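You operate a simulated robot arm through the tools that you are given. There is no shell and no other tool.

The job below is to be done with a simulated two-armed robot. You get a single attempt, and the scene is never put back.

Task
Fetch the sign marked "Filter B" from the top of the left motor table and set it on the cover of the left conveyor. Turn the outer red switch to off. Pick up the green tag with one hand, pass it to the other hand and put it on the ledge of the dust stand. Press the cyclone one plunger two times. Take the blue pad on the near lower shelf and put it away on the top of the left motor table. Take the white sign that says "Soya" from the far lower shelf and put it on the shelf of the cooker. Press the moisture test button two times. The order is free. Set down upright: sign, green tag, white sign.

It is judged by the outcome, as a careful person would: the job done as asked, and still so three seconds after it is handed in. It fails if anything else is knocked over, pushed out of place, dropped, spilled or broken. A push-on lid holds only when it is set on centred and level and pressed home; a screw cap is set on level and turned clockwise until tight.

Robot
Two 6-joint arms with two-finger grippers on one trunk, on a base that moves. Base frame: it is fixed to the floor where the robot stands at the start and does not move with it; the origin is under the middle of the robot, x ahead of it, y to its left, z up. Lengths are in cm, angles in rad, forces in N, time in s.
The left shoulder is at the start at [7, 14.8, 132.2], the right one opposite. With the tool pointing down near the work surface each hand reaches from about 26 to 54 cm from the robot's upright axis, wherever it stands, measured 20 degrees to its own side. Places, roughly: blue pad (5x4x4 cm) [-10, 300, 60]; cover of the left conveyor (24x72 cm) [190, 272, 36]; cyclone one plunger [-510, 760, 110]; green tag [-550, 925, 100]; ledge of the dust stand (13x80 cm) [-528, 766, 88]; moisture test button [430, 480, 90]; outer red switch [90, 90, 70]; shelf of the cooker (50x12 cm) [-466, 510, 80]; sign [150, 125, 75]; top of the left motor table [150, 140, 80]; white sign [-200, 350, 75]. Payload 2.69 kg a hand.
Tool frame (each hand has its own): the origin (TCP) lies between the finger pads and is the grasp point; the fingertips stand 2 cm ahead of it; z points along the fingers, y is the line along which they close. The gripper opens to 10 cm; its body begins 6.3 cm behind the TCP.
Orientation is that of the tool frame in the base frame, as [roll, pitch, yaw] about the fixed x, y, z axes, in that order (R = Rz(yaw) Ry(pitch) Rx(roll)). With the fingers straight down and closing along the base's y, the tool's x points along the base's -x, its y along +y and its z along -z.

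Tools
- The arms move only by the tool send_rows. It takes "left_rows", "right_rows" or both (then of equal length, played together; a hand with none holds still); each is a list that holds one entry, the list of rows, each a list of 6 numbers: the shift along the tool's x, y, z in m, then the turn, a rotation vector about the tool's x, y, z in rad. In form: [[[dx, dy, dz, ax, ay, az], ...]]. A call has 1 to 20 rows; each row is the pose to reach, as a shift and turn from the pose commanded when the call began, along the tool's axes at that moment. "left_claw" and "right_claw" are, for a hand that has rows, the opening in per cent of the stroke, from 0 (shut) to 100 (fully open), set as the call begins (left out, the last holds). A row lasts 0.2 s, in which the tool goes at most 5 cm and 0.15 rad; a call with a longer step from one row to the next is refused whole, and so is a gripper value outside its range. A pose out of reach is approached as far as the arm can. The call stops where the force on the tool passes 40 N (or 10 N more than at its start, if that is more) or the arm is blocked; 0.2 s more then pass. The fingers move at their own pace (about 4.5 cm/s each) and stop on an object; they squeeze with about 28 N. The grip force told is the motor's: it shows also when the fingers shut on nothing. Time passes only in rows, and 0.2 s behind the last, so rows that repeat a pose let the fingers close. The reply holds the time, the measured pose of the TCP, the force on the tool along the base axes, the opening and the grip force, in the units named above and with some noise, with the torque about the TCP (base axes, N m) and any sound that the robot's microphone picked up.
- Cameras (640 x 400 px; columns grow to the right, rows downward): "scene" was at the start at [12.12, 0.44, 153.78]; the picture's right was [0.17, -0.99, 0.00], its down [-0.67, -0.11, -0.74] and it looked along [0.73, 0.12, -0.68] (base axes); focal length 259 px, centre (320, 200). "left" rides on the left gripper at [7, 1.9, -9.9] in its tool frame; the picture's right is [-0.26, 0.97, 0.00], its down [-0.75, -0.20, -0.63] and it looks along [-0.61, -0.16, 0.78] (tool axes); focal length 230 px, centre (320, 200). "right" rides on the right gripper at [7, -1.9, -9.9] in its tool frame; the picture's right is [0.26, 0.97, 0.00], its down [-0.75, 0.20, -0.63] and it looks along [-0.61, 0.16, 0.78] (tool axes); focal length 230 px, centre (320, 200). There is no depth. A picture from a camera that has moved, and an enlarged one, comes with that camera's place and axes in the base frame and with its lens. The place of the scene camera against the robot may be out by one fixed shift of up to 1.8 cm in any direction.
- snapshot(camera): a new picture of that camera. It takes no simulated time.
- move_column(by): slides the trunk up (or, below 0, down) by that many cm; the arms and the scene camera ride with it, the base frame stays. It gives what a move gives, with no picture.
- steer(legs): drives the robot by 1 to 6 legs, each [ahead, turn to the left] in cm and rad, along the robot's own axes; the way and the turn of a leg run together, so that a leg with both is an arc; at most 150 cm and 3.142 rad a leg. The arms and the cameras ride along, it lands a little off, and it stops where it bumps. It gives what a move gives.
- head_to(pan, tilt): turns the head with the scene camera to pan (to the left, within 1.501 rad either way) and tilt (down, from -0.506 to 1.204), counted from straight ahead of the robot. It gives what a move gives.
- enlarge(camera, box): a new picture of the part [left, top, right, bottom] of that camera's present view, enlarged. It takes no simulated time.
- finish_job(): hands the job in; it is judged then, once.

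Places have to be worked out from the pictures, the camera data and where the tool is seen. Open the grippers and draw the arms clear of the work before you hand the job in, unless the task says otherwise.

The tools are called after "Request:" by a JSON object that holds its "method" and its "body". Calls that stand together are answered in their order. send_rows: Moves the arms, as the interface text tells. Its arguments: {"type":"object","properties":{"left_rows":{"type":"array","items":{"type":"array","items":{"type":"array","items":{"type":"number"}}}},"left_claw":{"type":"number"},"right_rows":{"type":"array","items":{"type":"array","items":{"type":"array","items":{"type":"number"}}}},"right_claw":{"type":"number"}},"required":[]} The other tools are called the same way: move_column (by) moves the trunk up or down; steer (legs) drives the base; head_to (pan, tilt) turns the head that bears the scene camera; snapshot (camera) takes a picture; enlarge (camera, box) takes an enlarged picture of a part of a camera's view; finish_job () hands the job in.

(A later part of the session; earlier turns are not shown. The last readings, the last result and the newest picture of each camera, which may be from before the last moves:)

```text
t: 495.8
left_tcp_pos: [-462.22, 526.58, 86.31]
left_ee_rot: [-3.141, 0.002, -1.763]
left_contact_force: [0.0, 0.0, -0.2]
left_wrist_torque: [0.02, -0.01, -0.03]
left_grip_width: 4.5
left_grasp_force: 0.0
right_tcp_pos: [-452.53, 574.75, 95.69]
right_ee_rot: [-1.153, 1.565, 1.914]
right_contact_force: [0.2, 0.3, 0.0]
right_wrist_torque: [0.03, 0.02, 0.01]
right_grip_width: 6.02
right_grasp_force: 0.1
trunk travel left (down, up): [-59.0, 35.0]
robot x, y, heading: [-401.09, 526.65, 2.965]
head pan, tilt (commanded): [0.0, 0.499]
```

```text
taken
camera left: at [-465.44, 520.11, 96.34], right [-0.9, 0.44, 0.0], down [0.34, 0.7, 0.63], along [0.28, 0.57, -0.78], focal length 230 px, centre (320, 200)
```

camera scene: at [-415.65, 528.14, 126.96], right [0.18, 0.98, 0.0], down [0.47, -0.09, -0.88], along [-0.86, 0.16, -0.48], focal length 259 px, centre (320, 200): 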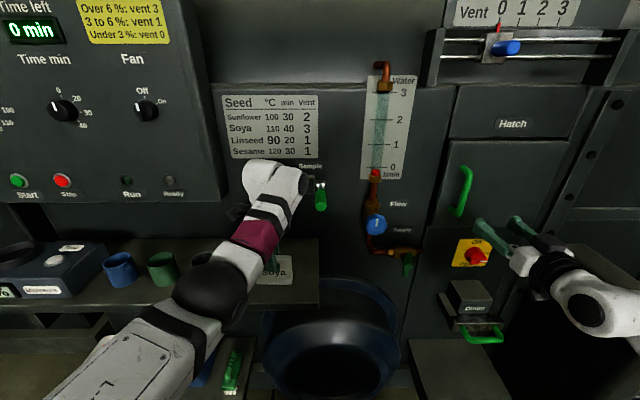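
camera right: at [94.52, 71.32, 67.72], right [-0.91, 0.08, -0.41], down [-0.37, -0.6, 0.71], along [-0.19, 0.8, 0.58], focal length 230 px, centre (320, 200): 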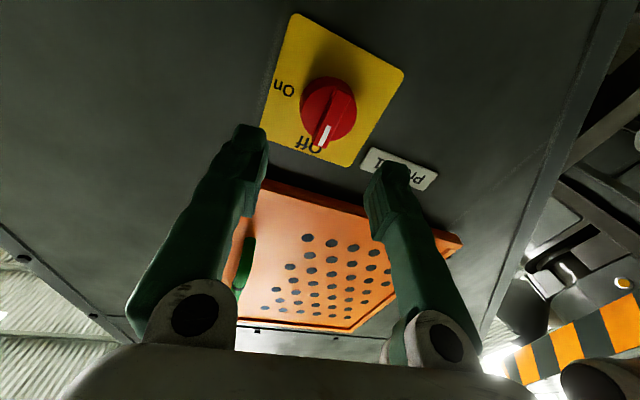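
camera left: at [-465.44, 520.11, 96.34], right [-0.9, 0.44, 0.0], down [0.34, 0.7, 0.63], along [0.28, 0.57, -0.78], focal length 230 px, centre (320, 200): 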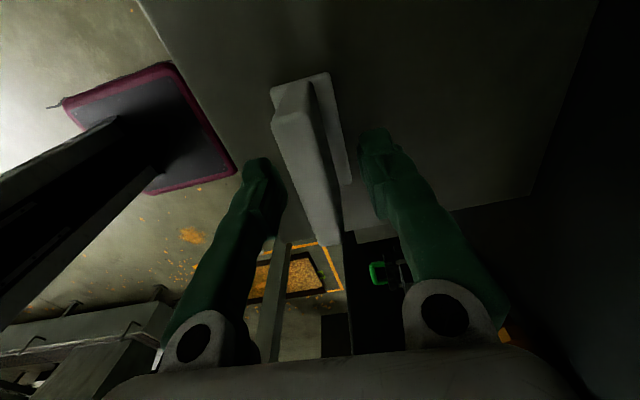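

The ticket stands free. I raise the trunk straight up to clear it.

Request:
{"method": "move_column", "body": {"by": 24}}

Request:
{"method": "steer", "body": {"legs": [[-45, 0]]}}

Request:
{"method": "snapshot", "body": {"camera": "scene"}}

Request:
{"method": "enlarge", "body": {"camera": "scene", "box": [140, 160, 340, 300]}}

```text
t: 498.3
left_tcp_pos: [-462.04, 526.45, 110.38]
left_ee_rot: [3.139, 0.0, -1.764]
left_contact_force: [-0.2, -0.2, -0.6]
left_wrist_torque: [0.01, -0.04, 0.0]
left_grip_width: 4.49
left_grasp_force: 0.0
right_tcp_pos: [-452.55, 574.71, 119.6]
right_ee_rot: [-1.104, 1.566, 1.962]
right_contact_force: [-0.1, -0.1, 0.2]
right_wrist_torque: [-0.01, 0.0, 0.02]
right_grip_width: 6.03
right_grasp_force: 0.1
trunk travel left (down, up): [-83.0, 11.0]
robot x, y, heading: [-400.58, 526.82, 2.966]
head pan, tilt (commanded): [0.0, 0.499]
```

```text
t: 501.0
left_tcp_pos: [-418.19, 518.6, 110.32]
left_ee_rot: [3.141, 0.001, -1.76]
left_contact_force: [0.0, 1.0, -0.6]
left_wrist_torque: [-0.01, 0.0, -0.05]
left_grip_width: 4.49
left_grasp_force: 0.0
right_tcp_pos: [-408.62, 566.87, 119.48]
right_ee_rot: [-1.373, 1.565, 1.695]
right_contact_force: [0.1, 0.4, -0.4]
right_wrist_torque: [0.01, -0.02, -0.01]
right_grip_width: 5.99
right_grasp_force: 0.1
trunk travel left (down, up): [-83.0, 11.0]
robot x, y, heading: [-356.94, 518.33, 2.963]
head pan, tilt (commanded): [0.0, 0.499]
```

```text
taken
camera scene: at [-371.96, 520.25, 150.9], right [0.18, 0.98, 0.0], down [0.47, -0.08, -0.88], along [-0.86, 0.15, -0.48], focal length 259 px, centre (320, 200)
```

scene: 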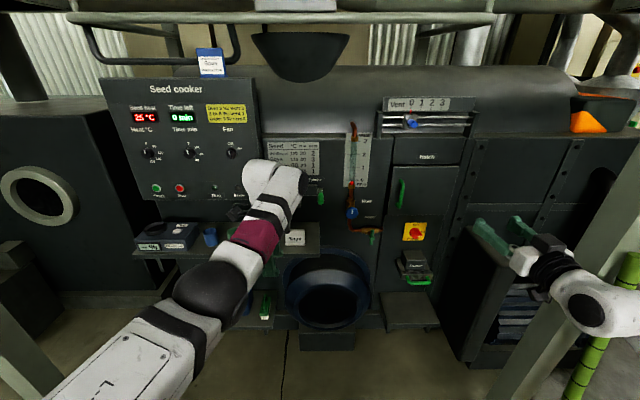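

```text
2.86 times, centred on (240, 230) of scene
camera zoom: at [-371.96, 520.25, 150.9], right [0.18, 0.98, 0.0], down [0.47, -0.08, -0.88], along [-0.86, 0.15, -0.48], focal length 739 px, centre (549, 114)
```

zoom: 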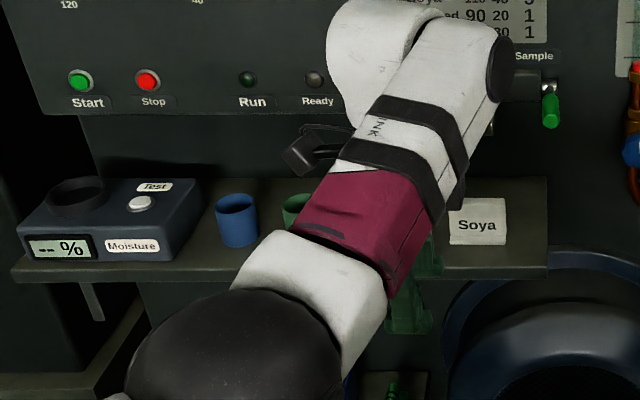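

The Soya ticket stands upright on the cooker shelf. Next is the dust stand to the north-west; I look that way.

Request:
{"method": "head_to", "body": {"pan": -1.0, "tilt": 0.3}}

Request:
{"method": "snapshot", "body": {"camera": "scene"}}

Request:
{"method": "head_to", "body": {"pan": -1.5, "tilt": 0.3}}

Request:
{"method": "snapshot", "body": {"camera": "scene"}}

```text
t: 502.3
left_tcp_pos: [-418.05, 518.52, 110.33]
left_ee_rot: [3.141, 0.002, -1.761]
left_contact_force: [0.1, -0.4, 0.1]
left_wrist_torque: [0.0, 0.03, 0.01]
left_grip_width: 4.53
left_grasp_force: 0.1
right_tcp_pos: [-408.52, 566.77, 119.55]
right_ee_rot: [-1.118, 1.565, 1.949]
right_contact_force: [0.0, 0.5, 0.2]
right_wrist_torque: [0.01, 0.04, 0.03]
right_grip_width: 5.99
right_grasp_force: 0.0
trunk travel left (down, up): [-83.0, 11.0]
robot x, y, heading: [-356.76, 518.59, 2.964]
head pan, tilt (commanded): [-1.0, 0.3]
```

```text
taken
camera scene: at [-366.4, 527.23, 152.76], right [0.92, 0.38, 0.0], down [0.11, -0.27, -0.96], along [-0.37, 0.88, -0.3], focal length 259 px, centre (320, 200)
```

scene: 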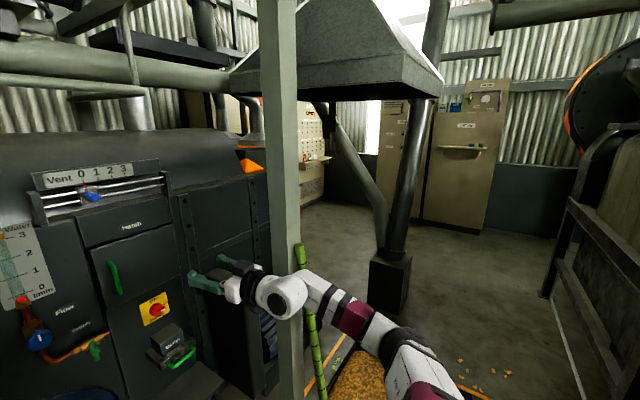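

```text
t: 503.2
left_tcp_pos: [-418.11, 518.48, 110.27]
left_ee_rot: [3.14, 0.003, -1.761]
left_contact_force: [0.9, -0.4, 0.0]
left_wrist_torque: [0.0, 0.0, 0.0]
left_grip_width: 4.46
left_grasp_force: 0.0
right_tcp_pos: [-408.58, 566.74, 119.66]
right_ee_rot: [-1.105, 1.566, 1.965]
right_contact_force: [0.3, -0.2, 0.3]
right_wrist_torque: [0.01, -0.01, 0.02]
right_grip_width: 5.98
right_grasp_force: 0.0
trunk travel left (down, up): [-83.0, 11.0]
robot x, y, heading: [-356.84, 518.51, 2.964]
head pan, tilt (commanded): [-1.499, 0.3]
```

```text
taken
camera scene: at [-361.82, 527.88, 152.76], right [0.99, -0.1, 0.0], down [-0.03, -0.29, -0.96], along [0.1, 0.95, -0.3], focal length 259 px, centre (320, 200)
```

scene: 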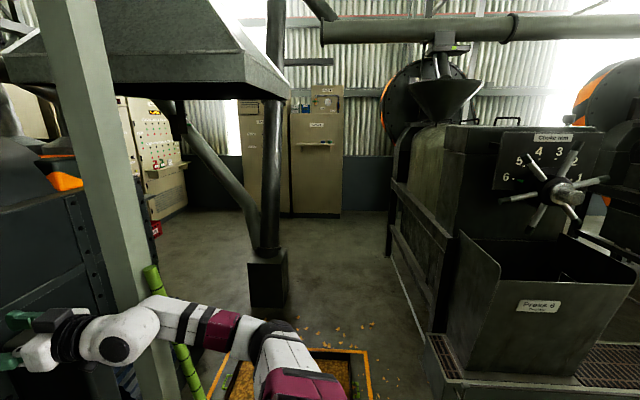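

I zoom in on the floor tray with grain and the passage beside it to judge the way north.

Request:
{"method": "enlarge", "body": {"camera": "scene", "box": [180, 220, 480, 400]}}

Request:
{"method": "head_to", "body": {"pan": -1.5, "tilt": 0.8}}

Request:
{"method": "snapshot", "body": {"camera": "scene"}}

```text
2.13 times, centred on (330, 310) of scene
camera zoom: at [-361.82, 527.88, 152.76], right [0.99, -0.1, 0.0], down [-0.03, -0.29, -0.96], along [0.1, 0.95, -0.3], focal length 552 px, centre (299, -35)
```

zoom: 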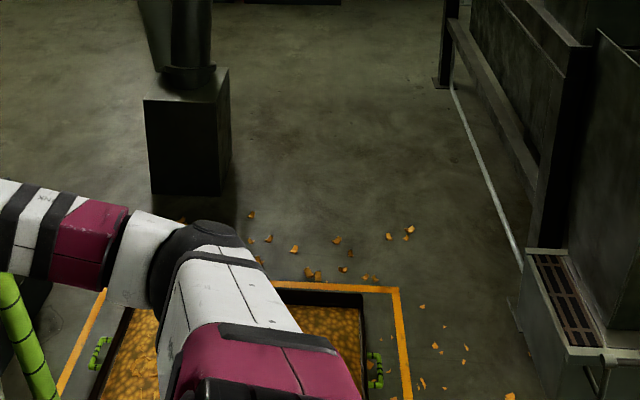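

```text
t: 504.1
left_tcp_pos: [-418.01, 518.58, 110.39]
left_ee_rot: [3.141, 0.001, -1.762]
left_contact_force: [0.4, 0.1, -0.2]
left_wrist_torque: [-0.01, 0.03, 0.0]
left_grip_width: 4.52
left_grasp_force: 0.0
right_tcp_pos: [-408.42, 566.8, 119.69]
right_ee_rot: [-1.096, 1.567, 1.972]
right_contact_force: [0.6, 0.5, 0.2]
right_wrist_torque: [0.0, 0.01, 0.02]
right_grip_width: 6.0
right_grasp_force: 0.1
trunk travel left (down, up): [-83.0, 11.0]
robot x, y, heading: [-356.74, 518.75, 2.959]
head pan, tilt (commanded): [-1.499, 0.799]
```

```text
taken
camera scene: at [-361.94, 526.63, 148.33], right [0.99, -0.11, 0.0], down [-0.08, -0.71, -0.7], along [0.07, 0.69, -0.72], focal length 259 px, centre (320, 200)
```

scene: 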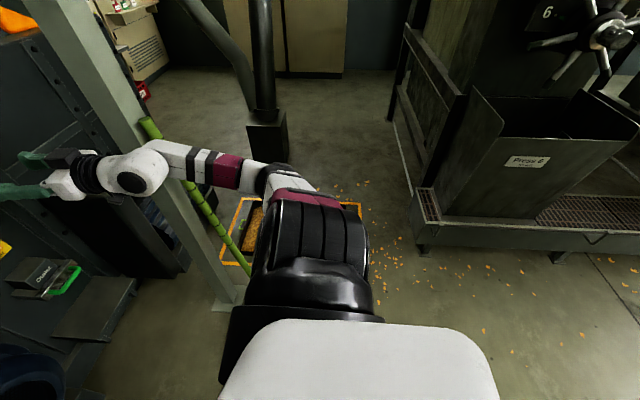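

The tray of grain stands inside an orange frame on the floor, leaving a narrow gap to the conveyor end. I back up a little, turn to face north and look closely at the gap.

Request:
{"method": "steer", "body": {"legs": [[-35, 0], [0, -1.4]]}}

Request:
{"method": "head_to", "body": {"pan": 0.0, "tilt": 0.75}}

Request:
{"method": "snapshot", "body": {"camera": "scene"}}

```text
t: 509.8
left_tcp_pos: [-333.22, 572.87, 110.42]
left_ee_rot: [3.139, 0.003, 3.13]
left_contact_force: [0.1, 0.2, 0.0]
left_wrist_torque: [0.0, 0.01, 0.02]
left_grip_width: 4.51
left_grasp_force: 0.1
right_tcp_pos: [-284.17, 571.88, 119.65]
right_ee_rot: [-1.117, 1.565, 0.556]
right_contact_force: [-1.0, -0.3, -0.1]
right_wrist_torque: [0.0, -0.02, 0.0]
right_grip_width: 6.01
right_grasp_force: 0.1
trunk travel left (down, up): [-83.0, 11.0]
robot x, y, heading: [-322.45, 512.67, 1.568]
head pan, tilt (commanded): [-1.499, 0.799]
```

```text
t: 511.4
left_tcp_pos: [-333.11, 572.89, 110.42]
left_ee_rot: [3.141, 0.002, 3.129]
left_contact_force: [-0.7, 0.3, -0.4]
left_wrist_torque: [0.04, 0.0, 0.0]
left_grip_width: 4.49
left_grasp_force: 0.0
right_tcp_pos: [-284.09, 571.85, 119.74]
right_ee_rot: [-1.059, 1.567, 0.614]
right_contact_force: [-0.8, -0.6, -0.5]
right_wrist_torque: [0.0, -0.01, 0.01]
right_grip_width: 6.01
right_grasp_force: 0.1
trunk travel left (down, up): [-83.0, 11.0]
robot x, y, heading: [-322.56, 512.23, 1.565]
head pan, tilt (commanded): [0.0, 0.75]
```

```text
taken
camera scene: at [-323.48, 524.89, 148.72], right [1.0, 0.0, 0.0], down [0.0, -0.68, -0.73], along [0.0, 0.73, -0.68], focal length 259 px, centre (320, 200)
```

scene: 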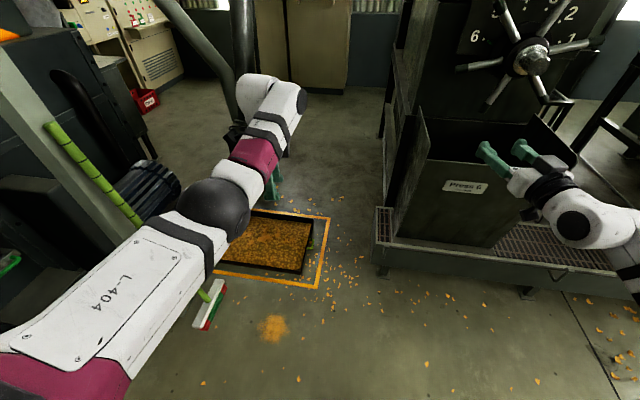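

The gap between tray and conveyor is only about 37 cm, as wide as my base, so that is too risky. I look for another way north.

Request:
{"method": "head_to", "body": {"pan": 0.15, "tilt": 0.15}}

Request:
{"method": "snapshot", "body": {"camera": "scene"}}

Request:
{"method": "head_to", "body": {"pan": -1.3, "tilt": 0.2}}

Request:
{"method": "snapshot", "body": {"camera": "scene"}}

```text
t: 512.4
left_tcp_pos: [-333.21, 572.79, 110.37]
left_ee_rot: [3.141, 0.004, 3.127]
left_contact_force: [0.6, -0.4, 0.5]
left_wrist_torque: [0.03, -0.02, 0.02]
left_grip_width: 4.5
left_grasp_force: 0.1
right_tcp_pos: [-284.07, 571.83, 119.61]
right_ee_rot: [-1.057, 1.566, 0.617]
right_contact_force: [-0.2, 0.3, 0.2]
right_wrist_torque: [-0.01, -0.02, 0.01]
right_grip_width: 6.0
right_grasp_force: 0.1
trunk travel left (down, up): [-83.0, 11.0]
robot x, y, heading: [-322.68, 512.42, 1.566]
head pan, tilt (commanded): [0.15, 0.15]
```

```text
taken
camera scene: at [-324.87, 525.77, 154.15], right [0.99, 0.15, 0.0], down [0.02, -0.15, -0.99], along [-0.15, 0.98, -0.15], focal length 259 px, centre (320, 200)
```

scene: 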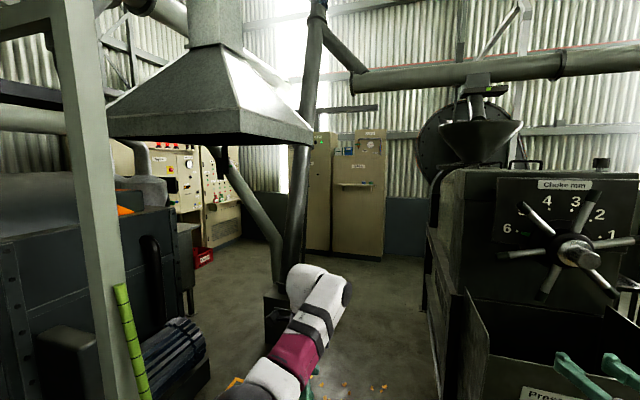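

```text
t: 514.0
left_tcp_pos: [-333.23, 572.88, 110.29]
left_ee_rot: [3.139, 0.001, 3.129]
left_contact_force: [-0.1, 0.6, -0.8]
left_wrist_torque: [0.0, 0.01, 0.0]
left_grip_width: 4.48
left_grasp_force: 0.1
right_tcp_pos: [-284.19, 572.0, 119.66]
right_ee_rot: [-1.062, 1.564, 0.611]
right_contact_force: [0.4, 0.0, 0.9]
right_wrist_torque: [-0.01, 0.01, 0.03]
right_grip_width: 5.99
right_grasp_force: 0.0
trunk travel left (down, up): [-83.0, 11.0]
robot x, y, heading: [-322.27, 512.41, 1.568]
head pan, tilt (commanded): [-1.3, 0.201]
```

```text
taken
camera scene: at [-314.51, 519.09, 153.69], right [0.27, -0.96, 0.0], down [-0.19, -0.05, -0.98], along [0.94, 0.26, -0.2], focal length 259 px, centre (320, 200)
```

scene: 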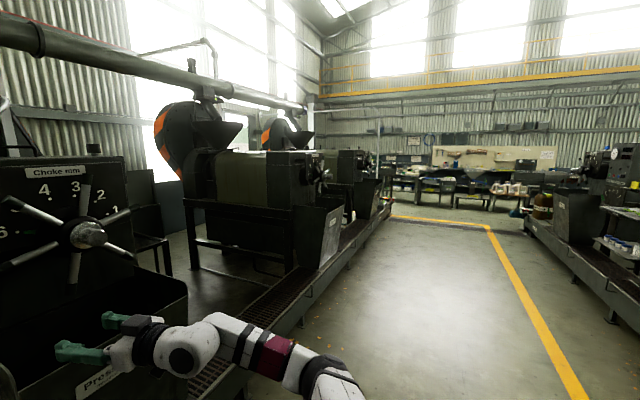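

I measure my own base with the left gripper camera, which can see it.

Request:
{"method": "snapshot", "body": {"camera": "left"}}

Request:
{"method": "enlarge", "body": {"camera": "left", "box": [60, 20, 300, 200]}}

```text
taken
camera left: at [-340.34, 574.89, 120.4], right [0.27, 0.96, 0.0], down [0.75, -0.21, 0.63], along [0.61, -0.17, -0.78], focal length 230 px, centre (320, 200)
```

left: 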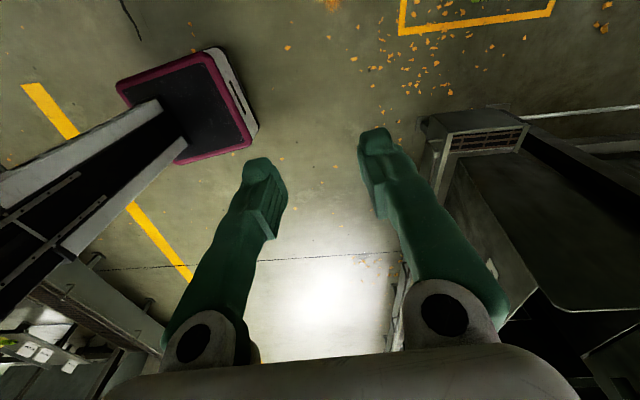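

```text
2.22 times, centred on (180, 110) of left
camera zoom: at [-340.34, 574.89, 120.4], right [0.27, 0.96, 0.0], down [0.75, -0.21, 0.63], along [0.61, -0.17, -0.78], focal length 511 px, centre (631, 400)
```

zoom: 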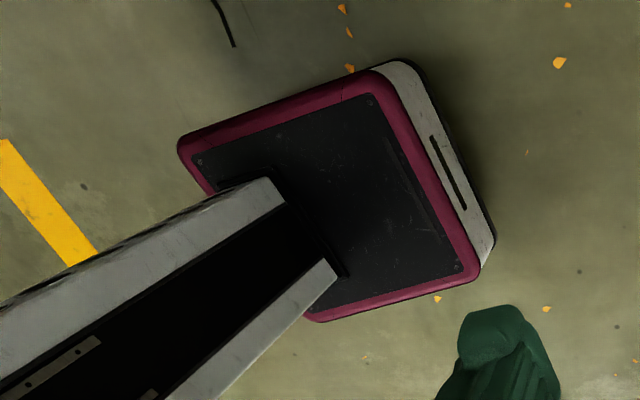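

My base is about 37 cm wide, so that gap is out. I'll go around the east end and along the north aisle instead; first I bring both arms to a compact tool-down pose.

Request:
{"method": "send_rows", "body": {"left_rows": [[[0.006, -0.008, 0.008, 0, 0, -0.131], [0.012, -0.016, 0.016, 0, 0, -0.262], [0.018, -0.024, 0.024, 0, 0, -0.393], [0.024, -0.032, 0.032, 0, 0, -0.524], [0.03, -0.04, 0.04, 0, 0, -0.655], [0.036, -0.048, 0.048, 0, 0, -0.786], [0.042, -0.056, 0.056, 0, 0, -0.917], [0.048, -0.064, 0.064, 0, 0, -1.048], [0.054, -0.072, 0.072, 0, 0, -1.179], [0.06, -0.08, 0.08, 0, 0, -1.31], [0.066, -0.09, 0.09, 0, 0, -1.441], [0.07, -0.1, 0.1, 0, 0, -1.5708], [0.07, -0.1, 0.1, 0, 0, -1.5708]]], "right_rows": [[[0.016, 0.013, -0.0075, 0, 0.131, 0], [0.033, 0.027, -0.015, 0, 0.262, 0], [0.049, 0.04, -0.0225, 0, 0.393, 0], [0.065, 0.053, -0.03, 0, 0.524, 0], [0.082, 0.067, -0.0375, 0, 0.655, 0], [0.098, 0.08, -0.045, 0, 0.786, 0], [0.114, 0.093, -0.0525, 0, 0.917, 0], [0.131, 0.107, -0.06, 0, 1.048, 0], [0.147, 0.12, -0.0675, 0, 1.179, 0], [0.163, 0.133, -0.075, 0, 1.31, 0], [0.18, 0.147, -0.0825, 0, 1.441, 0], [0.196, 0.16, -0.09, 0, 1.5708, 0], [0.196, 0.16, -0.09, 0, 1.5708, 0]]]}}

Request:
{"method": "snapshot", "body": {"camera": "scene"}}

```text
t: 516.8
left_tcp_pos: [-340.09, 566.67, 96.99]
left_ee_rot: [-3.14, 0.001, -1.583]
left_contact_force: [0.7, -0.4, 0.2]
left_wrist_torque: [-0.02, 0.0, 0.01]
left_grip_width: 4.51
left_grasp_force: 0.1
left hand out of reach, approached as far as the arm can: row 2, 3, 4, 5, 6, 7, 8, 9, 10, 11, 12, 13
right_tcp_pos: [-294.89, 567.15, 97.4]
right_ee_rot: [-3.138, 0.0, -1.463]
right_contact_force: [1.0, 0.0, 0.7]
right_wrist_torque: [-0.02, 0.0, 0.0]
right_grip_width: 5.98
right_grasp_force: 0.0
right hand out of reach, approached as far as the arm can: row 1, 2, 3, 4, 5, 6, 7, 8, 9, 10, 11, 12, 13
trunk travel left (down, up): [-83.0, 11.0]
robot x, y, heading: [-322.56, 512.1, 1.573]
head pan, tilt (commanded): [-1.3, 0.201]
```

```text
taken
camera scene: at [-314.47, 519.09, 153.69], right [0.27, -0.96, 0.0], down [-0.19, -0.05, -0.98], along [0.94, 0.26, -0.2], focal length 259 px, centre (320, 200)
```

scene: 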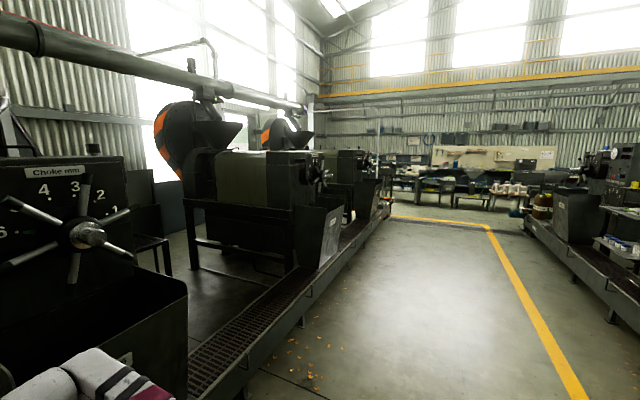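

I turn east and drive back along the centre aisle.

Request:
{"method": "steer", "body": {"legs": [[0, -1.683], [150, 0], [150, 0], [150, 0], [150, 0], [55, 0]]}}

Request:
{"method": "head_to", "body": {"pan": 0.8, "tilt": 0.3}}

Request:
{"method": "snapshot", "body": {"camera": "scene"}}

```text
t: 552.1
left_tcp_pos: [382.92, 444.35, 96.85]
left_ee_rot: [-3.139, 0.002, 2.997]
left_contact_force: [0.3, 0.7, -1.0]
left_wrist_torque: [-0.02, 0.01, -0.02]
left_grip_width: 4.49
left_grasp_force: 0.1
right_tcp_pos: [377.67, 399.49, 97.53]
right_ee_rot: [-3.139, 0.002, 3.12]
right_contact_force: [-0.7, -0.2, -0.3]
right_wrist_torque: [0.01, 0.0, 0.01]
right_grip_width: 6.0
right_grasp_force: 0.1
trunk travel left (down, up): [-83.0, 11.0]
robot x, y, heading: [327.04, 433.96, -0.132]
head pan, tilt (commanded): [-1.3, 0.201]
```

```text
t: 554.1
left_tcp_pos: [383.11, 444.3, 96.94]
left_ee_rot: [-3.14, 0.002, 2.996]
left_contact_force: [-0.5, 0.3, -0.2]
left_wrist_torque: [0.0, -0.01, 0.0]
left_grip_width: 4.52
left_grasp_force: 0.1
right_tcp_pos: [377.7, 399.51, 97.37]
right_ee_rot: [-3.138, 0.0, 3.118]
right_contact_force: [-0.8, 0.6, 0.7]
right_wrist_torque: [0.0, 0.02, 0.0]
right_grip_width: 6.01
right_grasp_force: 0.0
trunk travel left (down, up): [-83.0, 11.0]
robot x, y, heading: [327.14, 433.8, -0.13]
head pan, tilt (commanded): [0.799, 0.3]
```

```text
taken
camera scene: at [338.32, 438.1, 152.76], right [0.62, -0.79, 0.0], down [-0.23, -0.18, -0.96], along [0.75, 0.59, -0.3], focal length 259 px, centre (320, 200)
```

scene: 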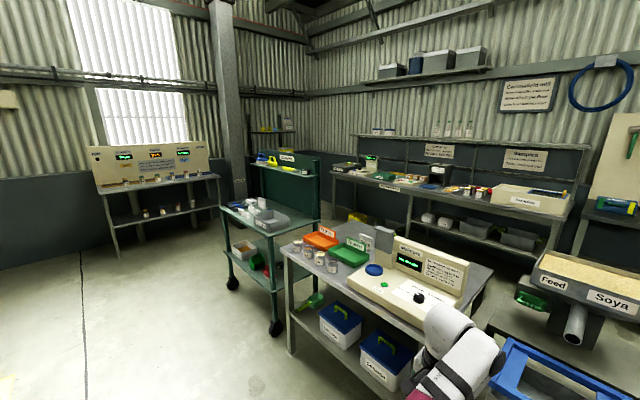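

Request:
{"method": "steer", "body": {"legs": [[0, 1.65], [150, 0]]}}

Request:
{"method": "head_to", "body": {"pan": 0.6, "tilt": 0.25}}

Request:
{"method": "snapshot", "body": {"camera": "scene"}}

```text
t: 565.5
left_tcp_pos: [318.66, 637.75, 96.88]
left_ee_rot: [-3.14, 0.002, -1.627]
left_contact_force: [0.1, 0.1, 0.4]
left_wrist_torque: [-0.01, -0.01, 0.0]
left_grip_width: 4.47
left_grasp_force: 0.1
right_tcp_pos: [363.64, 636.46, 97.46]
right_ee_rot: [-3.138, 0.0, -1.504]
right_contact_force: [0.0, 0.4, -0.9]
right_wrist_torque: [0.0, 0.02, 0.02]
right_grip_width: 6.02
right_grasp_force: 0.1
trunk travel left (down, up): [-83.0, 11.0]
robot x, y, heading: [333.78, 582.95, 1.528]
head pan, tilt (commanded): [0.799, 0.3]
```

```text
t: 566.2
left_tcp_pos: [318.66, 637.78, 97.01]
left_ee_rot: [-3.139, 0.0, -1.626]
left_contact_force: [0.2, -0.2, 0.1]
left_wrist_torque: [-0.01, -0.01, 0.02]
left_grip_width: 4.49
left_grasp_force: 0.1
right_tcp_pos: [363.76, 636.28, 97.49]
right_ee_rot: [-3.137, -0.001, -1.504]
right_contact_force: [0.4, -0.3, 0.1]
right_wrist_torque: [0.0, 0.01, -0.02]
right_grip_width: 6.0
right_grasp_force: 0.1
trunk travel left (down, up): [-83.0, 11.0]
robot x, y, heading: [333.83, 583.14, 1.532]
head pan, tilt (commanded): [0.6, 0.25]
```

```text
taken
camera scene: at [328.13, 594.94, 153.23], right [0.85, 0.53, 0.0], down [0.13, -0.21, -0.97], along [-0.51, 0.82, -0.25], focal length 259 px, centre (320, 200)
```

scene: 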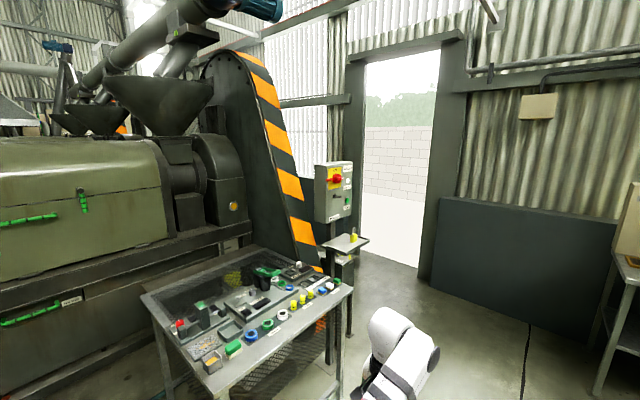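

Ahead on the left are Press 4's motor table and outer drum, then the north wall with a door; the aisle between looks about 1.2 m wide. I drive up toward it.

Request:
{"method": "steer", "body": {"legs": [[0, 0.1], [150, 0], [0, 0.6]]}}

Request:
{"method": "head_to", "body": {"pan": 0.5, "tilt": 0.35}}

Request:
{"method": "snapshot", "body": {"camera": "scene"}}

```text
t: 575.9
left_tcp_pos: [278.47, 766.46, 96.97]
left_ee_rot: [-3.139, 0.001, -0.926]
left_contact_force: [-0.2, 0.0, 0.7]
left_wrist_torque: [0.03, -0.01, 0.04]
left_grip_width: 4.46
left_grasp_force: 0.1
right_tcp_pos: [313.93, 794.46, 97.36]
right_ee_rot: [-3.138, -0.001, -0.801]
right_contact_force: [-0.4, 0.3, 0.0]
right_wrist_torque: [0.03, 0.0, -0.01]
right_grip_width: 5.99
right_grasp_force: 0.1
trunk travel left (down, up): [-83.0, 11.0]
robot x, y, heading: [325.41, 734.46, 2.235]
head pan, tilt (commanded): [0.6, 0.25]
```

```text
t: 576.6
left_tcp_pos: [278.43, 766.38, 97.02]
left_ee_rot: [-3.14, 0.0, -0.926]
left_contact_force: [0.1, 0.1, -0.7]
left_wrist_torque: [-0.01, 0.01, 0.02]
left_grip_width: 4.5
left_grasp_force: 0.1
right_tcp_pos: [313.66, 794.43, 97.3]
right_ee_rot: [-3.138, -0.002, -0.805]
right_contact_force: [-0.2, 0.4, 0.1]
right_wrist_torque: [0.0, -0.03, 0.03]
right_grip_width: 5.99
right_grasp_force: 0.1
trunk travel left (down, up): [-83.0, 11.0]
robot x, y, heading: [325.63, 734.28, 2.225]
head pan, tilt (commanded): [0.499, 0.351]
```

```text
taken
camera scene: at [312.76, 741.14, 152.29], right [0.4, 0.92, 0.0], down [0.31, -0.14, -0.94], along [-0.86, 0.38, -0.34], focal length 259 px, centre (320, 200)
```

scene: 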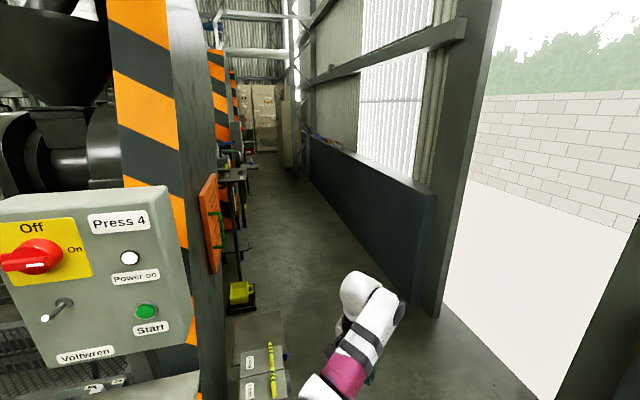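

The north aisle runs along the wall, with Press 4's switch box close on my left. I move ahead carefully keeping to the aisle's middle.

Request:
{"method": "steer", "body": {"legs": [[60, 0], [0, 0.3], [78, 0], [0, 0.43]]}}

Request:
{"method": "head_to", "body": {"pan": 0.1, "tilt": 0.4}}

Request:
{"method": "snapshot", "body": {"camera": "scene"}}

```text
t: 586.1
left_tcp_pos: [167.49, 819.21, 97.06]
left_ee_rot: [3.141, 0.002, -0.193]
left_contact_force: [-0.9, 0.2, -0.1]
left_wrist_torque: [-0.01, 0.03, 0.02]
left_grip_width: 4.5
left_grasp_force: 0.1
right_tcp_pos: [175.17, 863.61, 97.36]
right_ee_rot: [-3.14, -0.001, -0.073]
right_contact_force: [-0.6, 0.1, -1.0]
right_wrist_torque: [-0.01, -0.01, 0.01]
right_grip_width: 6.0
right_grasp_force: 0.1
trunk travel left (down, up): [-83.0, 11.0]
robot x, y, heading: [223.95, 826.85, 2.96]
head pan, tilt (commanded): [0.499, 0.351]
```

```text
t: 586.9
left_tcp_pos: [167.58, 818.92, 96.99]
left_ee_rot: [-3.139, 0.0, -0.195]
left_contact_force: [0.6, -0.2, -0.5]
left_wrist_torque: [0.01, -0.03, -0.02]
left_grip_width: 4.51
left_grasp_force: 0.1
right_tcp_pos: [175.23, 863.52, 97.37]
right_ee_rot: [-3.137, 0.001, -0.073]
right_contact_force: [0.3, 0.0, -0.1]
right_wrist_torque: [-0.02, 0.02, -0.01]
right_grip_width: 6.04
right_grasp_force: 0.0
trunk travel left (down, up): [-83.0, 11.0]
robot x, y, heading: [223.92, 826.56, 2.963]
head pan, tilt (commanded): [0.099, 0.4]
```

```text
taken
camera scene: at [208.63, 827.29, 151.83], right [0.08, 1.0, 0.0], down [0.39, -0.03, -0.92], along [-0.92, 0.08, -0.39], focal length 259 px, centre (320, 200)
```

scene: 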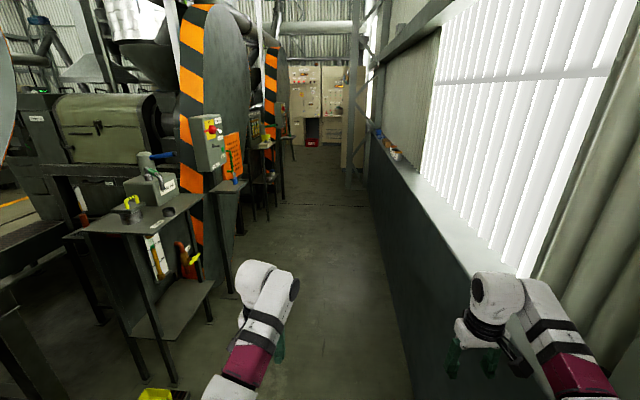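

The wall is close on my right, so I aim slightly left to stay centred, and continue west.

Request:
{"method": "steer", "body": {"legs": [[0, 0.16], [150, 0], [24, 0], [0, -0.155]]}}

Request:
{"method": "snapshot", "body": {"camera": "scene"}}

```text
t: 597.0
left_tcp_pos: [-6.2, 820.72, 97.01]
left_ee_rot: [-3.137, 0.002, -0.18]
left_contact_force: [-1.1, -0.6, -0.3]
left_wrist_torque: [0.02, -0.04, -0.04]
left_grip_width: 4.51
left_grasp_force: 0.0
right_tcp_pos: [0.77, 865.29, 97.5]
right_ee_rot: [-3.135, 0.001, -0.057]
right_contact_force: [0.4, -0.2, 1.0]
right_wrist_torque: [-0.01, 0.01, 0.01]
right_grip_width: 5.99
right_grasp_force: 0.0
trunk travel left (down, up): [-83.0, 11.0]
robot x, y, heading: [49.86, 829.38, 2.974]
head pan, tilt (commanded): [0.099, 0.4]
```

```text
taken
camera scene: at [34.88, 829.51, 151.86], right [0.07, 1.0, 0.0], down [0.39, -0.02, -0.92], along [-0.92, 0.06, -0.39], focal length 259 px, centre (320, 200)
```

scene: 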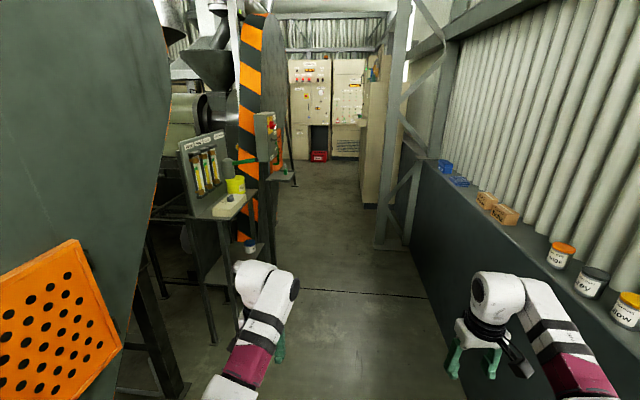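

The aisle continues past Press 6 and a lattice column on the right. I drive on, keeping centred.

Request:
{"method": "steer", "body": {"legs": [[0, 0.065], [150, 0], [70, 0]]}}

Request:
{"method": "head_to", "body": {"pan": 0.2, "tilt": 0.3}}

Request:
{"method": "snapshot", "body": {"camera": "scene"}}

```text
t: 608.4
left_tcp_pos: [-225.22, 838.77, 96.97]
left_ee_rot: [3.141, 0.0, -0.111]
left_contact_force: [-0.7, 0.4, 0.4]
left_wrist_torque: [-0.02, 0.0, 0.01]
left_grip_width: 4.51
left_grasp_force: 0.1
right_tcp_pos: [-221.33, 883.8, 97.4]
right_ee_rot: [-3.136, 0.003, 0.01]
right_contact_force: [0.0, -0.1, -0.8]
right_wrist_torque: [0.0, 0.0, -0.03]
right_grip_width: 6.01
right_grasp_force: 0.1
trunk travel left (down, up): [-83.0, 11.0]
robot x, y, heading: [-169.71, 851.4, 3.041]
head pan, tilt (commanded): [0.099, 0.4]
```

```text
t: 609.1
left_tcp_pos: [-225.33, 838.91, 96.99]
left_ee_rot: [-3.139, -0.001, -0.112]
left_contact_force: [-0.5, 0.3, -0.9]
left_wrist_torque: [0.0, 0.01, -0.01]
left_grip_width: 4.51
left_grasp_force: 0.0
right_tcp_pos: [-221.38, 883.77, 97.36]
right_ee_rot: [-3.136, 0.0, 0.01]
right_contact_force: [-0.2, 0.0, 0.8]
right_wrist_torque: [0.0, -0.02, 0.03]
right_grip_width: 6.04
right_grasp_force: 0.1
trunk travel left (down, up): [-83.0, 11.0]
robot x, y, heading: [-169.54, 851.17, 3.039]
head pan, tilt (commanded): [0.201, 0.3]
```

```text
taken
camera scene: at [-185.1, 849.66, 152.76], right [-0.1, 0.99, 0.0], down [0.29, 0.03, -0.96], along [-0.95, -0.1, -0.3], focal length 259 px, centre (320, 200)
```

scene: 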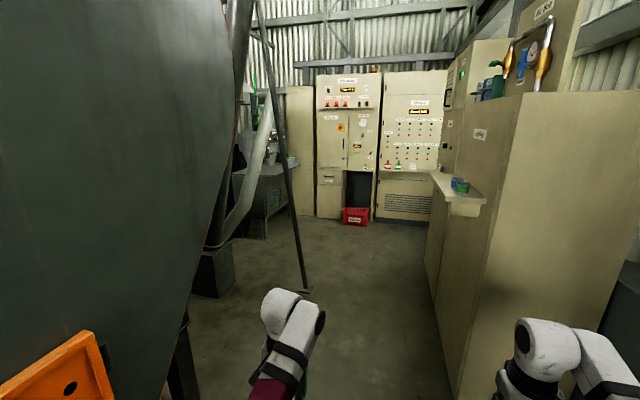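

I can see control cabinets at the far west; the green tag should be near the panel with coloured lamps. I zoom in there and toward the dust stand.

Request:
{"method": "enlarge", "body": {"camera": "scene", "box": [300, 60, 460, 240]}}

Request:
{"method": "enlarge", "body": {"camera": "scene", "box": [200, 50, 330, 270]}}

```text
2.22 times, centred on (380, 150) of scene
camera zoom: at [-185.1, 849.66, 152.76], right [-0.1, 0.99, 0.0], down [0.29, 0.03, -0.96], along [-0.95, -0.1, -0.3], focal length 575 px, centre (187, 311)
```

zoom: 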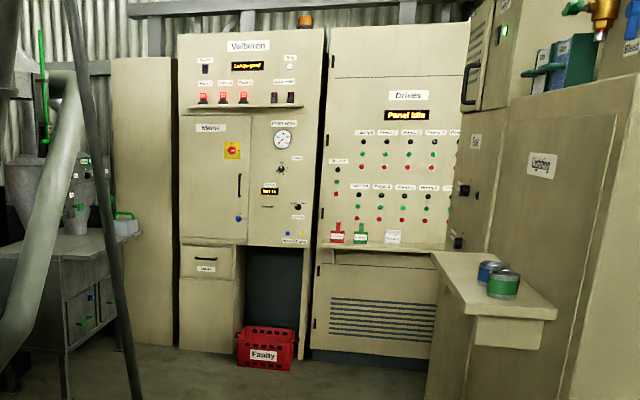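

```text
1.82 times, centred on (265, 160) of scene
camera zoom: at [-185.1, 849.66, 152.76], right [-0.1, 0.99, 0.0], down [0.29, 0.03, -0.96], along [-0.95, -0.1, -0.3], focal length 470 px, centre (420, 273)
```

zoom: 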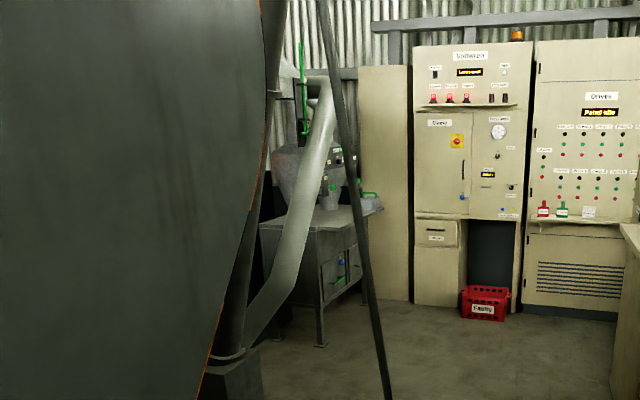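

The green tag stands on the "Drives" cabinet ledge between a red and a white tag; the dust stand with its cone is on the left. I drive on another 130 cm.

Request:
{"method": "steer", "body": {"legs": [[130, 0]]}}

Request:
{"method": "head_to", "body": {"pan": 0.2, "tilt": 0.35}}

Request:
{"method": "snapshot", "body": {"camera": "scene"}}

Request:
{"method": "head_to", "body": {"pan": 0.9, "tilt": 0.35}}

Request:
{"method": "snapshot", "body": {"camera": "scene"}}

```text
t: 613.2
left_tcp_pos: [-303.36, 846.35, 97.65]
left_ee_rot: [-3.134, 0.019, -0.118]
left_contact_force: [0.6, 0.2, -0.1]
left_wrist_torque: [0.02, -0.02, 0.01]
left_grip_width: 4.52
left_grasp_force: 0.1
right_tcp_pos: [-298.17, 890.99, 97.51]
right_ee_rot: [-3.138, -0.007, 0.003]
right_contact_force: [0.4, 0.2, -0.3]
right_wrist_torque: [-0.02, 0.02, 0.0]
right_grip_width: 6.01
right_grasp_force: 0.1
trunk travel left (down, up): [-83.0, 11.0]
robot x, y, heading: [-248.93, 858.65, 3.026]
head pan, tilt (commanded): [0.201, 0.3]
stopped in leg 1: the robot was blocked; the commanded pose is now the measured one
```

```text
t: 613.8
left_tcp_pos: [-303.15, 846.28, 97.75]
left_ee_rot: [-3.137, 0.019, -0.114]
left_contact_force: [-0.2, 0.2, 0.1]
left_wrist_torque: [0.01, 0.03, 0.0]
left_grip_width: 4.53
left_grasp_force: 0.1
right_tcp_pos: [-298.27, 890.85, 97.4]
right_ee_rot: [-3.14, -0.008, 0.008]
right_contact_force: [0.3, -0.6, -0.4]
right_wrist_torque: [-0.02, -0.03, 0.01]
right_grip_width: 6.0
right_grasp_force: 0.0
trunk travel left (down, up): [-83.0, 11.0]
robot x, y, heading: [-248.77, 858.87, 3.026]
head pan, tilt (commanded): [0.201, 0.351]
```

```text
taken
camera scene: at [-261.7, 856.77, 152.54], right [-0.09, 1.0, 0.01], down [0.32, 0.03, -0.95], along [-0.94, -0.08, -0.33], focal length 259 px, centre (320, 200)
```

scene: 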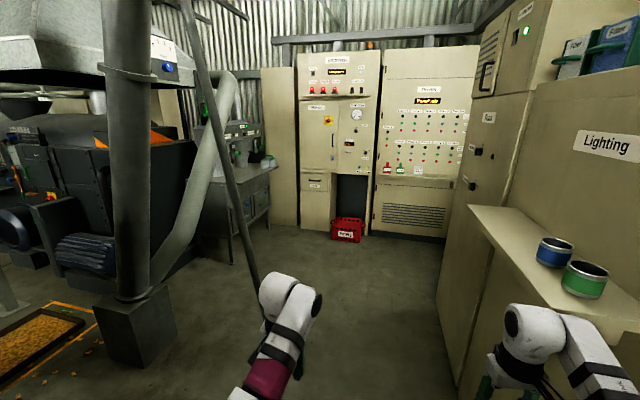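

```text
t: 614.9
left_tcp_pos: [-303.21, 846.26, 97.77]
left_ee_rot: [-3.136, 0.019, -0.114]
left_contact_force: [0.1, -0.3, -0.4]
left_wrist_torque: [-0.02, 0.03, 0.0]
left_grip_width: 4.5
left_grasp_force: 0.1
right_tcp_pos: [-298.22, 890.78, 97.5]
right_ee_rot: [3.141, -0.009, 0.008]
right_contact_force: [-0.6, -0.1, -0.5]
right_wrist_torque: [0.01, -0.01, -0.03]
right_grip_width: 6.02
right_grasp_force: 0.1
trunk travel left (down, up): [-83.0, 11.0]
robot x, y, heading: [-249.07, 858.49, 3.027]
head pan, tilt (commanded): [0.901, 0.351]
```

```text
taken
camera scene: at [-259.01, 850.99, 152.45], right [-0.71, 0.71, 0.02], down [0.23, 0.25, -0.94], along [-0.67, -0.66, -0.33], focal length 259 px, centre (320, 200)
```

scene: 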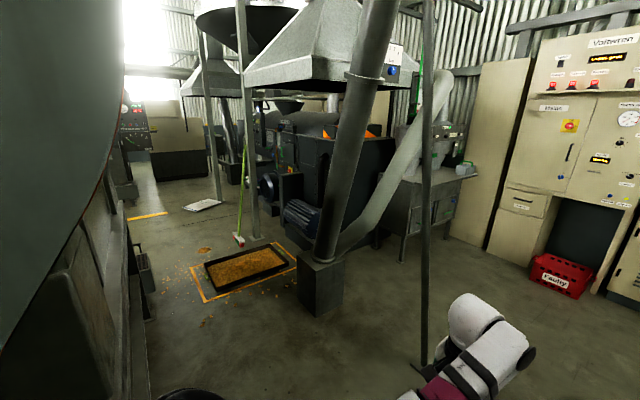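

The drive was blocked after 79 cm and the robot seems slightly tilted, so the base or body is touching something. I look down around me.

Request:
{"method": "head_to", "body": {"pan": 0.0, "tilt": 1.2}}

Request:
{"method": "snapshot", "body": {"camera": "scene"}}

Request:
{"method": "head_to", "body": {"pan": 1.2, "tilt": 1.1}}

Request:
{"method": "snapshot", "body": {"camera": "scene"}}

Request:
{"method": "snapshot", "body": {"camera": "left"}}

Request:
{"method": "snapshot", "body": {"camera": "right"}}

```text
t: 616.1
left_tcp_pos: [-303.23, 846.25, 97.76]
left_ee_rot: [-3.135, 0.022, -0.115]
left_contact_force: [0.5, -0.6, 0.5]
left_wrist_torque: [0.02, -0.01, 0.0]
left_grip_width: 4.51
left_grasp_force: 0.1
right_tcp_pos: [-298.25, 890.89, 97.45]
right_ee_rot: [3.14, -0.009, 0.005]
right_contact_force: [1.0, 0.0, 0.0]
right_wrist_torque: [0.0, -0.02, 0.01]
right_grip_width: 6.01
right_grasp_force: 0.0
trunk travel left (down, up): [-83.0, 11.0]
robot x, y, heading: [-248.68, 858.55, 3.028]
head pan, tilt (commanded): [0.0, 1.201]
```

```text
taken
camera scene: at [-258.11, 858.25, 145.74], right [0.11, 0.99, 0.0], down [0.92, -0.1, -0.38], along [-0.38, 0.05, -0.92], focal length 259 px, centre (320, 200)
```

scene: 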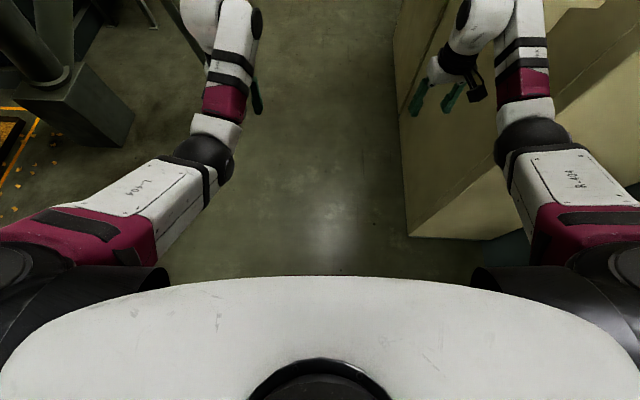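

```text
t: 617.5
left_tcp_pos: [-303.18, 846.19, 97.71]
left_ee_rot: [-3.136, 0.021, -0.112]
left_contact_force: [1.5, -0.3, 0.0]
left_wrist_torque: [-0.03, 0.02, -0.02]
left_grip_width: 4.5
left_grasp_force: 0.0
right_tcp_pos: [-298.23, 890.89, 97.49]
right_ee_rot: [3.141, -0.009, 0.009]
right_contact_force: [-0.1, -0.5, 0.1]
right_wrist_torque: [-0.02, -0.02, 0.0]
right_grip_width: 6.01
right_grasp_force: 0.2
trunk travel left (down, up): [-83.0, 11.0]
robot x, y, heading: [-249.16, 858.78, 3.02]
head pan, tilt (commanded): [1.201, 1.1]
```

```text
taken
camera scene: at [-255.49, 852.03, 146.25], right [-0.88, 0.47, 0.02], down [0.41, 0.79, -0.46], along [-0.23, -0.4, -0.89], focal length 259 px, centre (320, 200)
```

scene: 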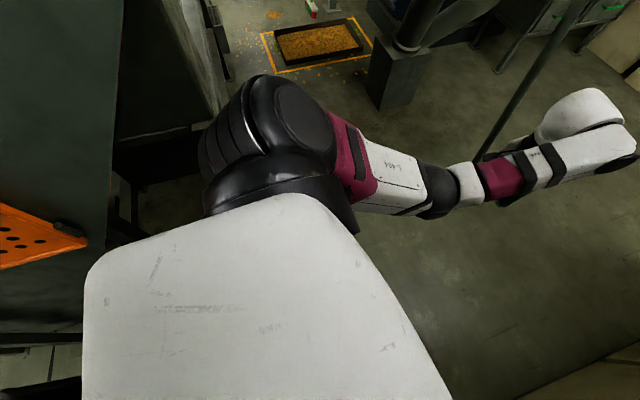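

```text
taken
camera left: at [-296.43, 843.6, 107.65], right [-0.37, -0.93, 0.0], down [-0.71, 0.28, 0.65], along [-0.6, 0.24, -0.76], focal length 230 px, centre (320, 200)
```

left: 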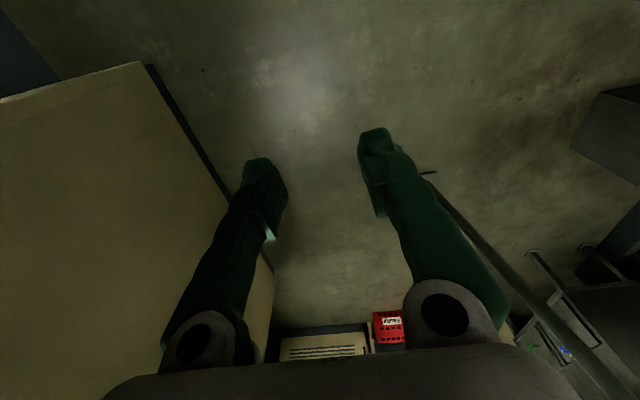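

```text
taken
camera right: at [-291.38, 892.82, 107.31], right [0.26, -0.96, 0.0], down [-0.75, -0.21, 0.62], along [-0.6, -0.17, -0.78], focal length 230 px, centre (320, 200)
```

right: 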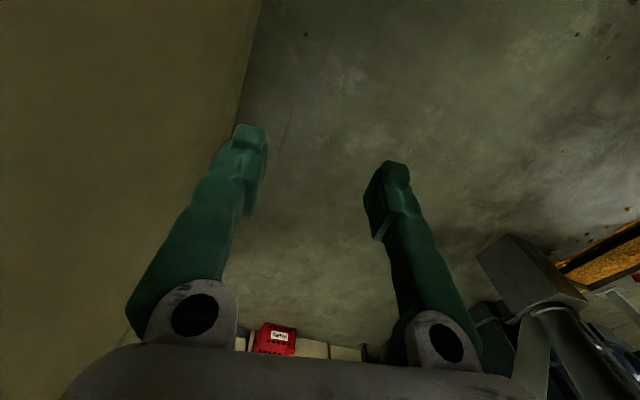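

Request:
{"method": "head_to", "body": {"pan": 1.5, "tilt": 0.7}}

Request:
{"method": "snapshot", "body": {"camera": "scene"}}

Request:
{"method": "head_to", "body": {"pan": -1.4, "tilt": 0.9}}

Request:
{"method": "snapshot", "body": {"camera": "scene"}}

```text
t: 618.4
left_tcp_pos: [-303.27, 846.33, 97.87]
left_ee_rot: [-3.138, 0.021, -0.114]
left_contact_force: [-0.1, 0.6, -0.1]
left_wrist_torque: [0.01, -0.01, -0.02]
left_grip_width: 4.5
left_grasp_force: 0.1
right_tcp_pos: [-298.26, 890.85, 97.33]
right_ee_rot: [-3.141, -0.007, 0.007]
right_contact_force: [-0.8, -0.4, 0.0]
right_wrist_torque: [-0.04, 0.0, 0.0]
right_grip_width: 6.0
right_grasp_force: 0.0
trunk travel left (down, up): [-83.0, 11.0]
robot x, y, heading: [-248.85, 858.46, 3.03]
head pan, tilt (commanded): [1.499, 0.7]
```

```text
taken
camera scene: at [-254.07, 849.26, 149.2], right [-0.98, 0.19, 0.02], down [0.11, 0.64, -0.76], along [-0.15, -0.75, -0.65], focal length 259 px, centre (320, 200)
```

scene: 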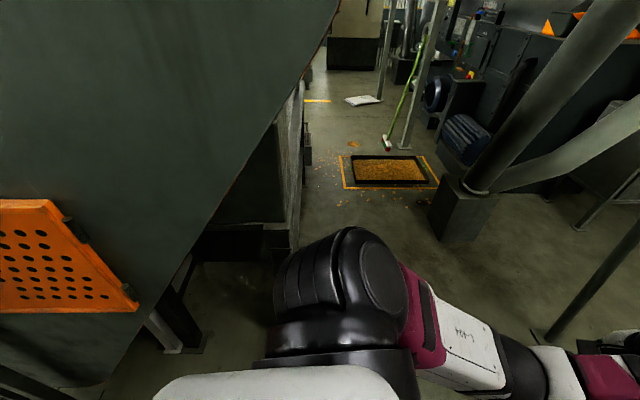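

```text
t: 620.9
left_tcp_pos: [-303.18, 846.33, 97.76]
left_ee_rot: [-3.136, 0.022, -0.112]
left_contact_force: [-0.9, 0.3, 0.0]
left_wrist_torque: [0.02, 0.0, -0.05]
left_grip_width: 4.51
left_grasp_force: 0.1
right_tcp_pos: [-298.11, 890.82, 97.36]
right_ee_rot: [-3.141, -0.01, 0.006]
right_contact_force: [0.0, -0.5, 0.2]
right_wrist_torque: [0.03, -0.03, 0.01]
right_grip_width: 6.01
right_grasp_force: 0.0
trunk travel left (down, up): [-83.0, 11.0]
robot x, y, heading: [-249.05, 858.75, 3.026]
head pan, tilt (commanded): [-1.4, 0.901]
```

```text
taken
camera scene: at [-252.95, 865.15, 147.65], right [1.0, 0.06, -0.02], down [0.03, -0.78, -0.63], along [-0.05, 0.62, -0.78], focal length 259 px, centre (320, 200)
```

scene: 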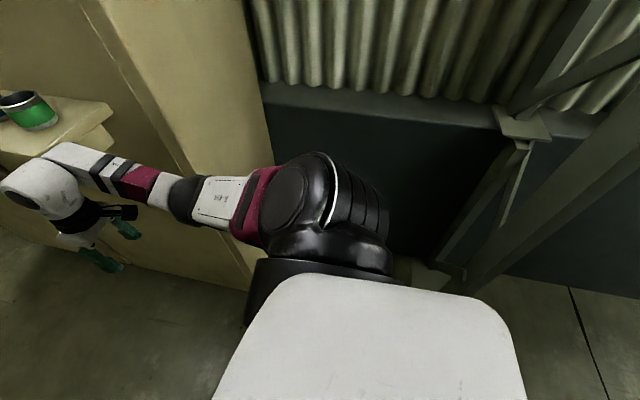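

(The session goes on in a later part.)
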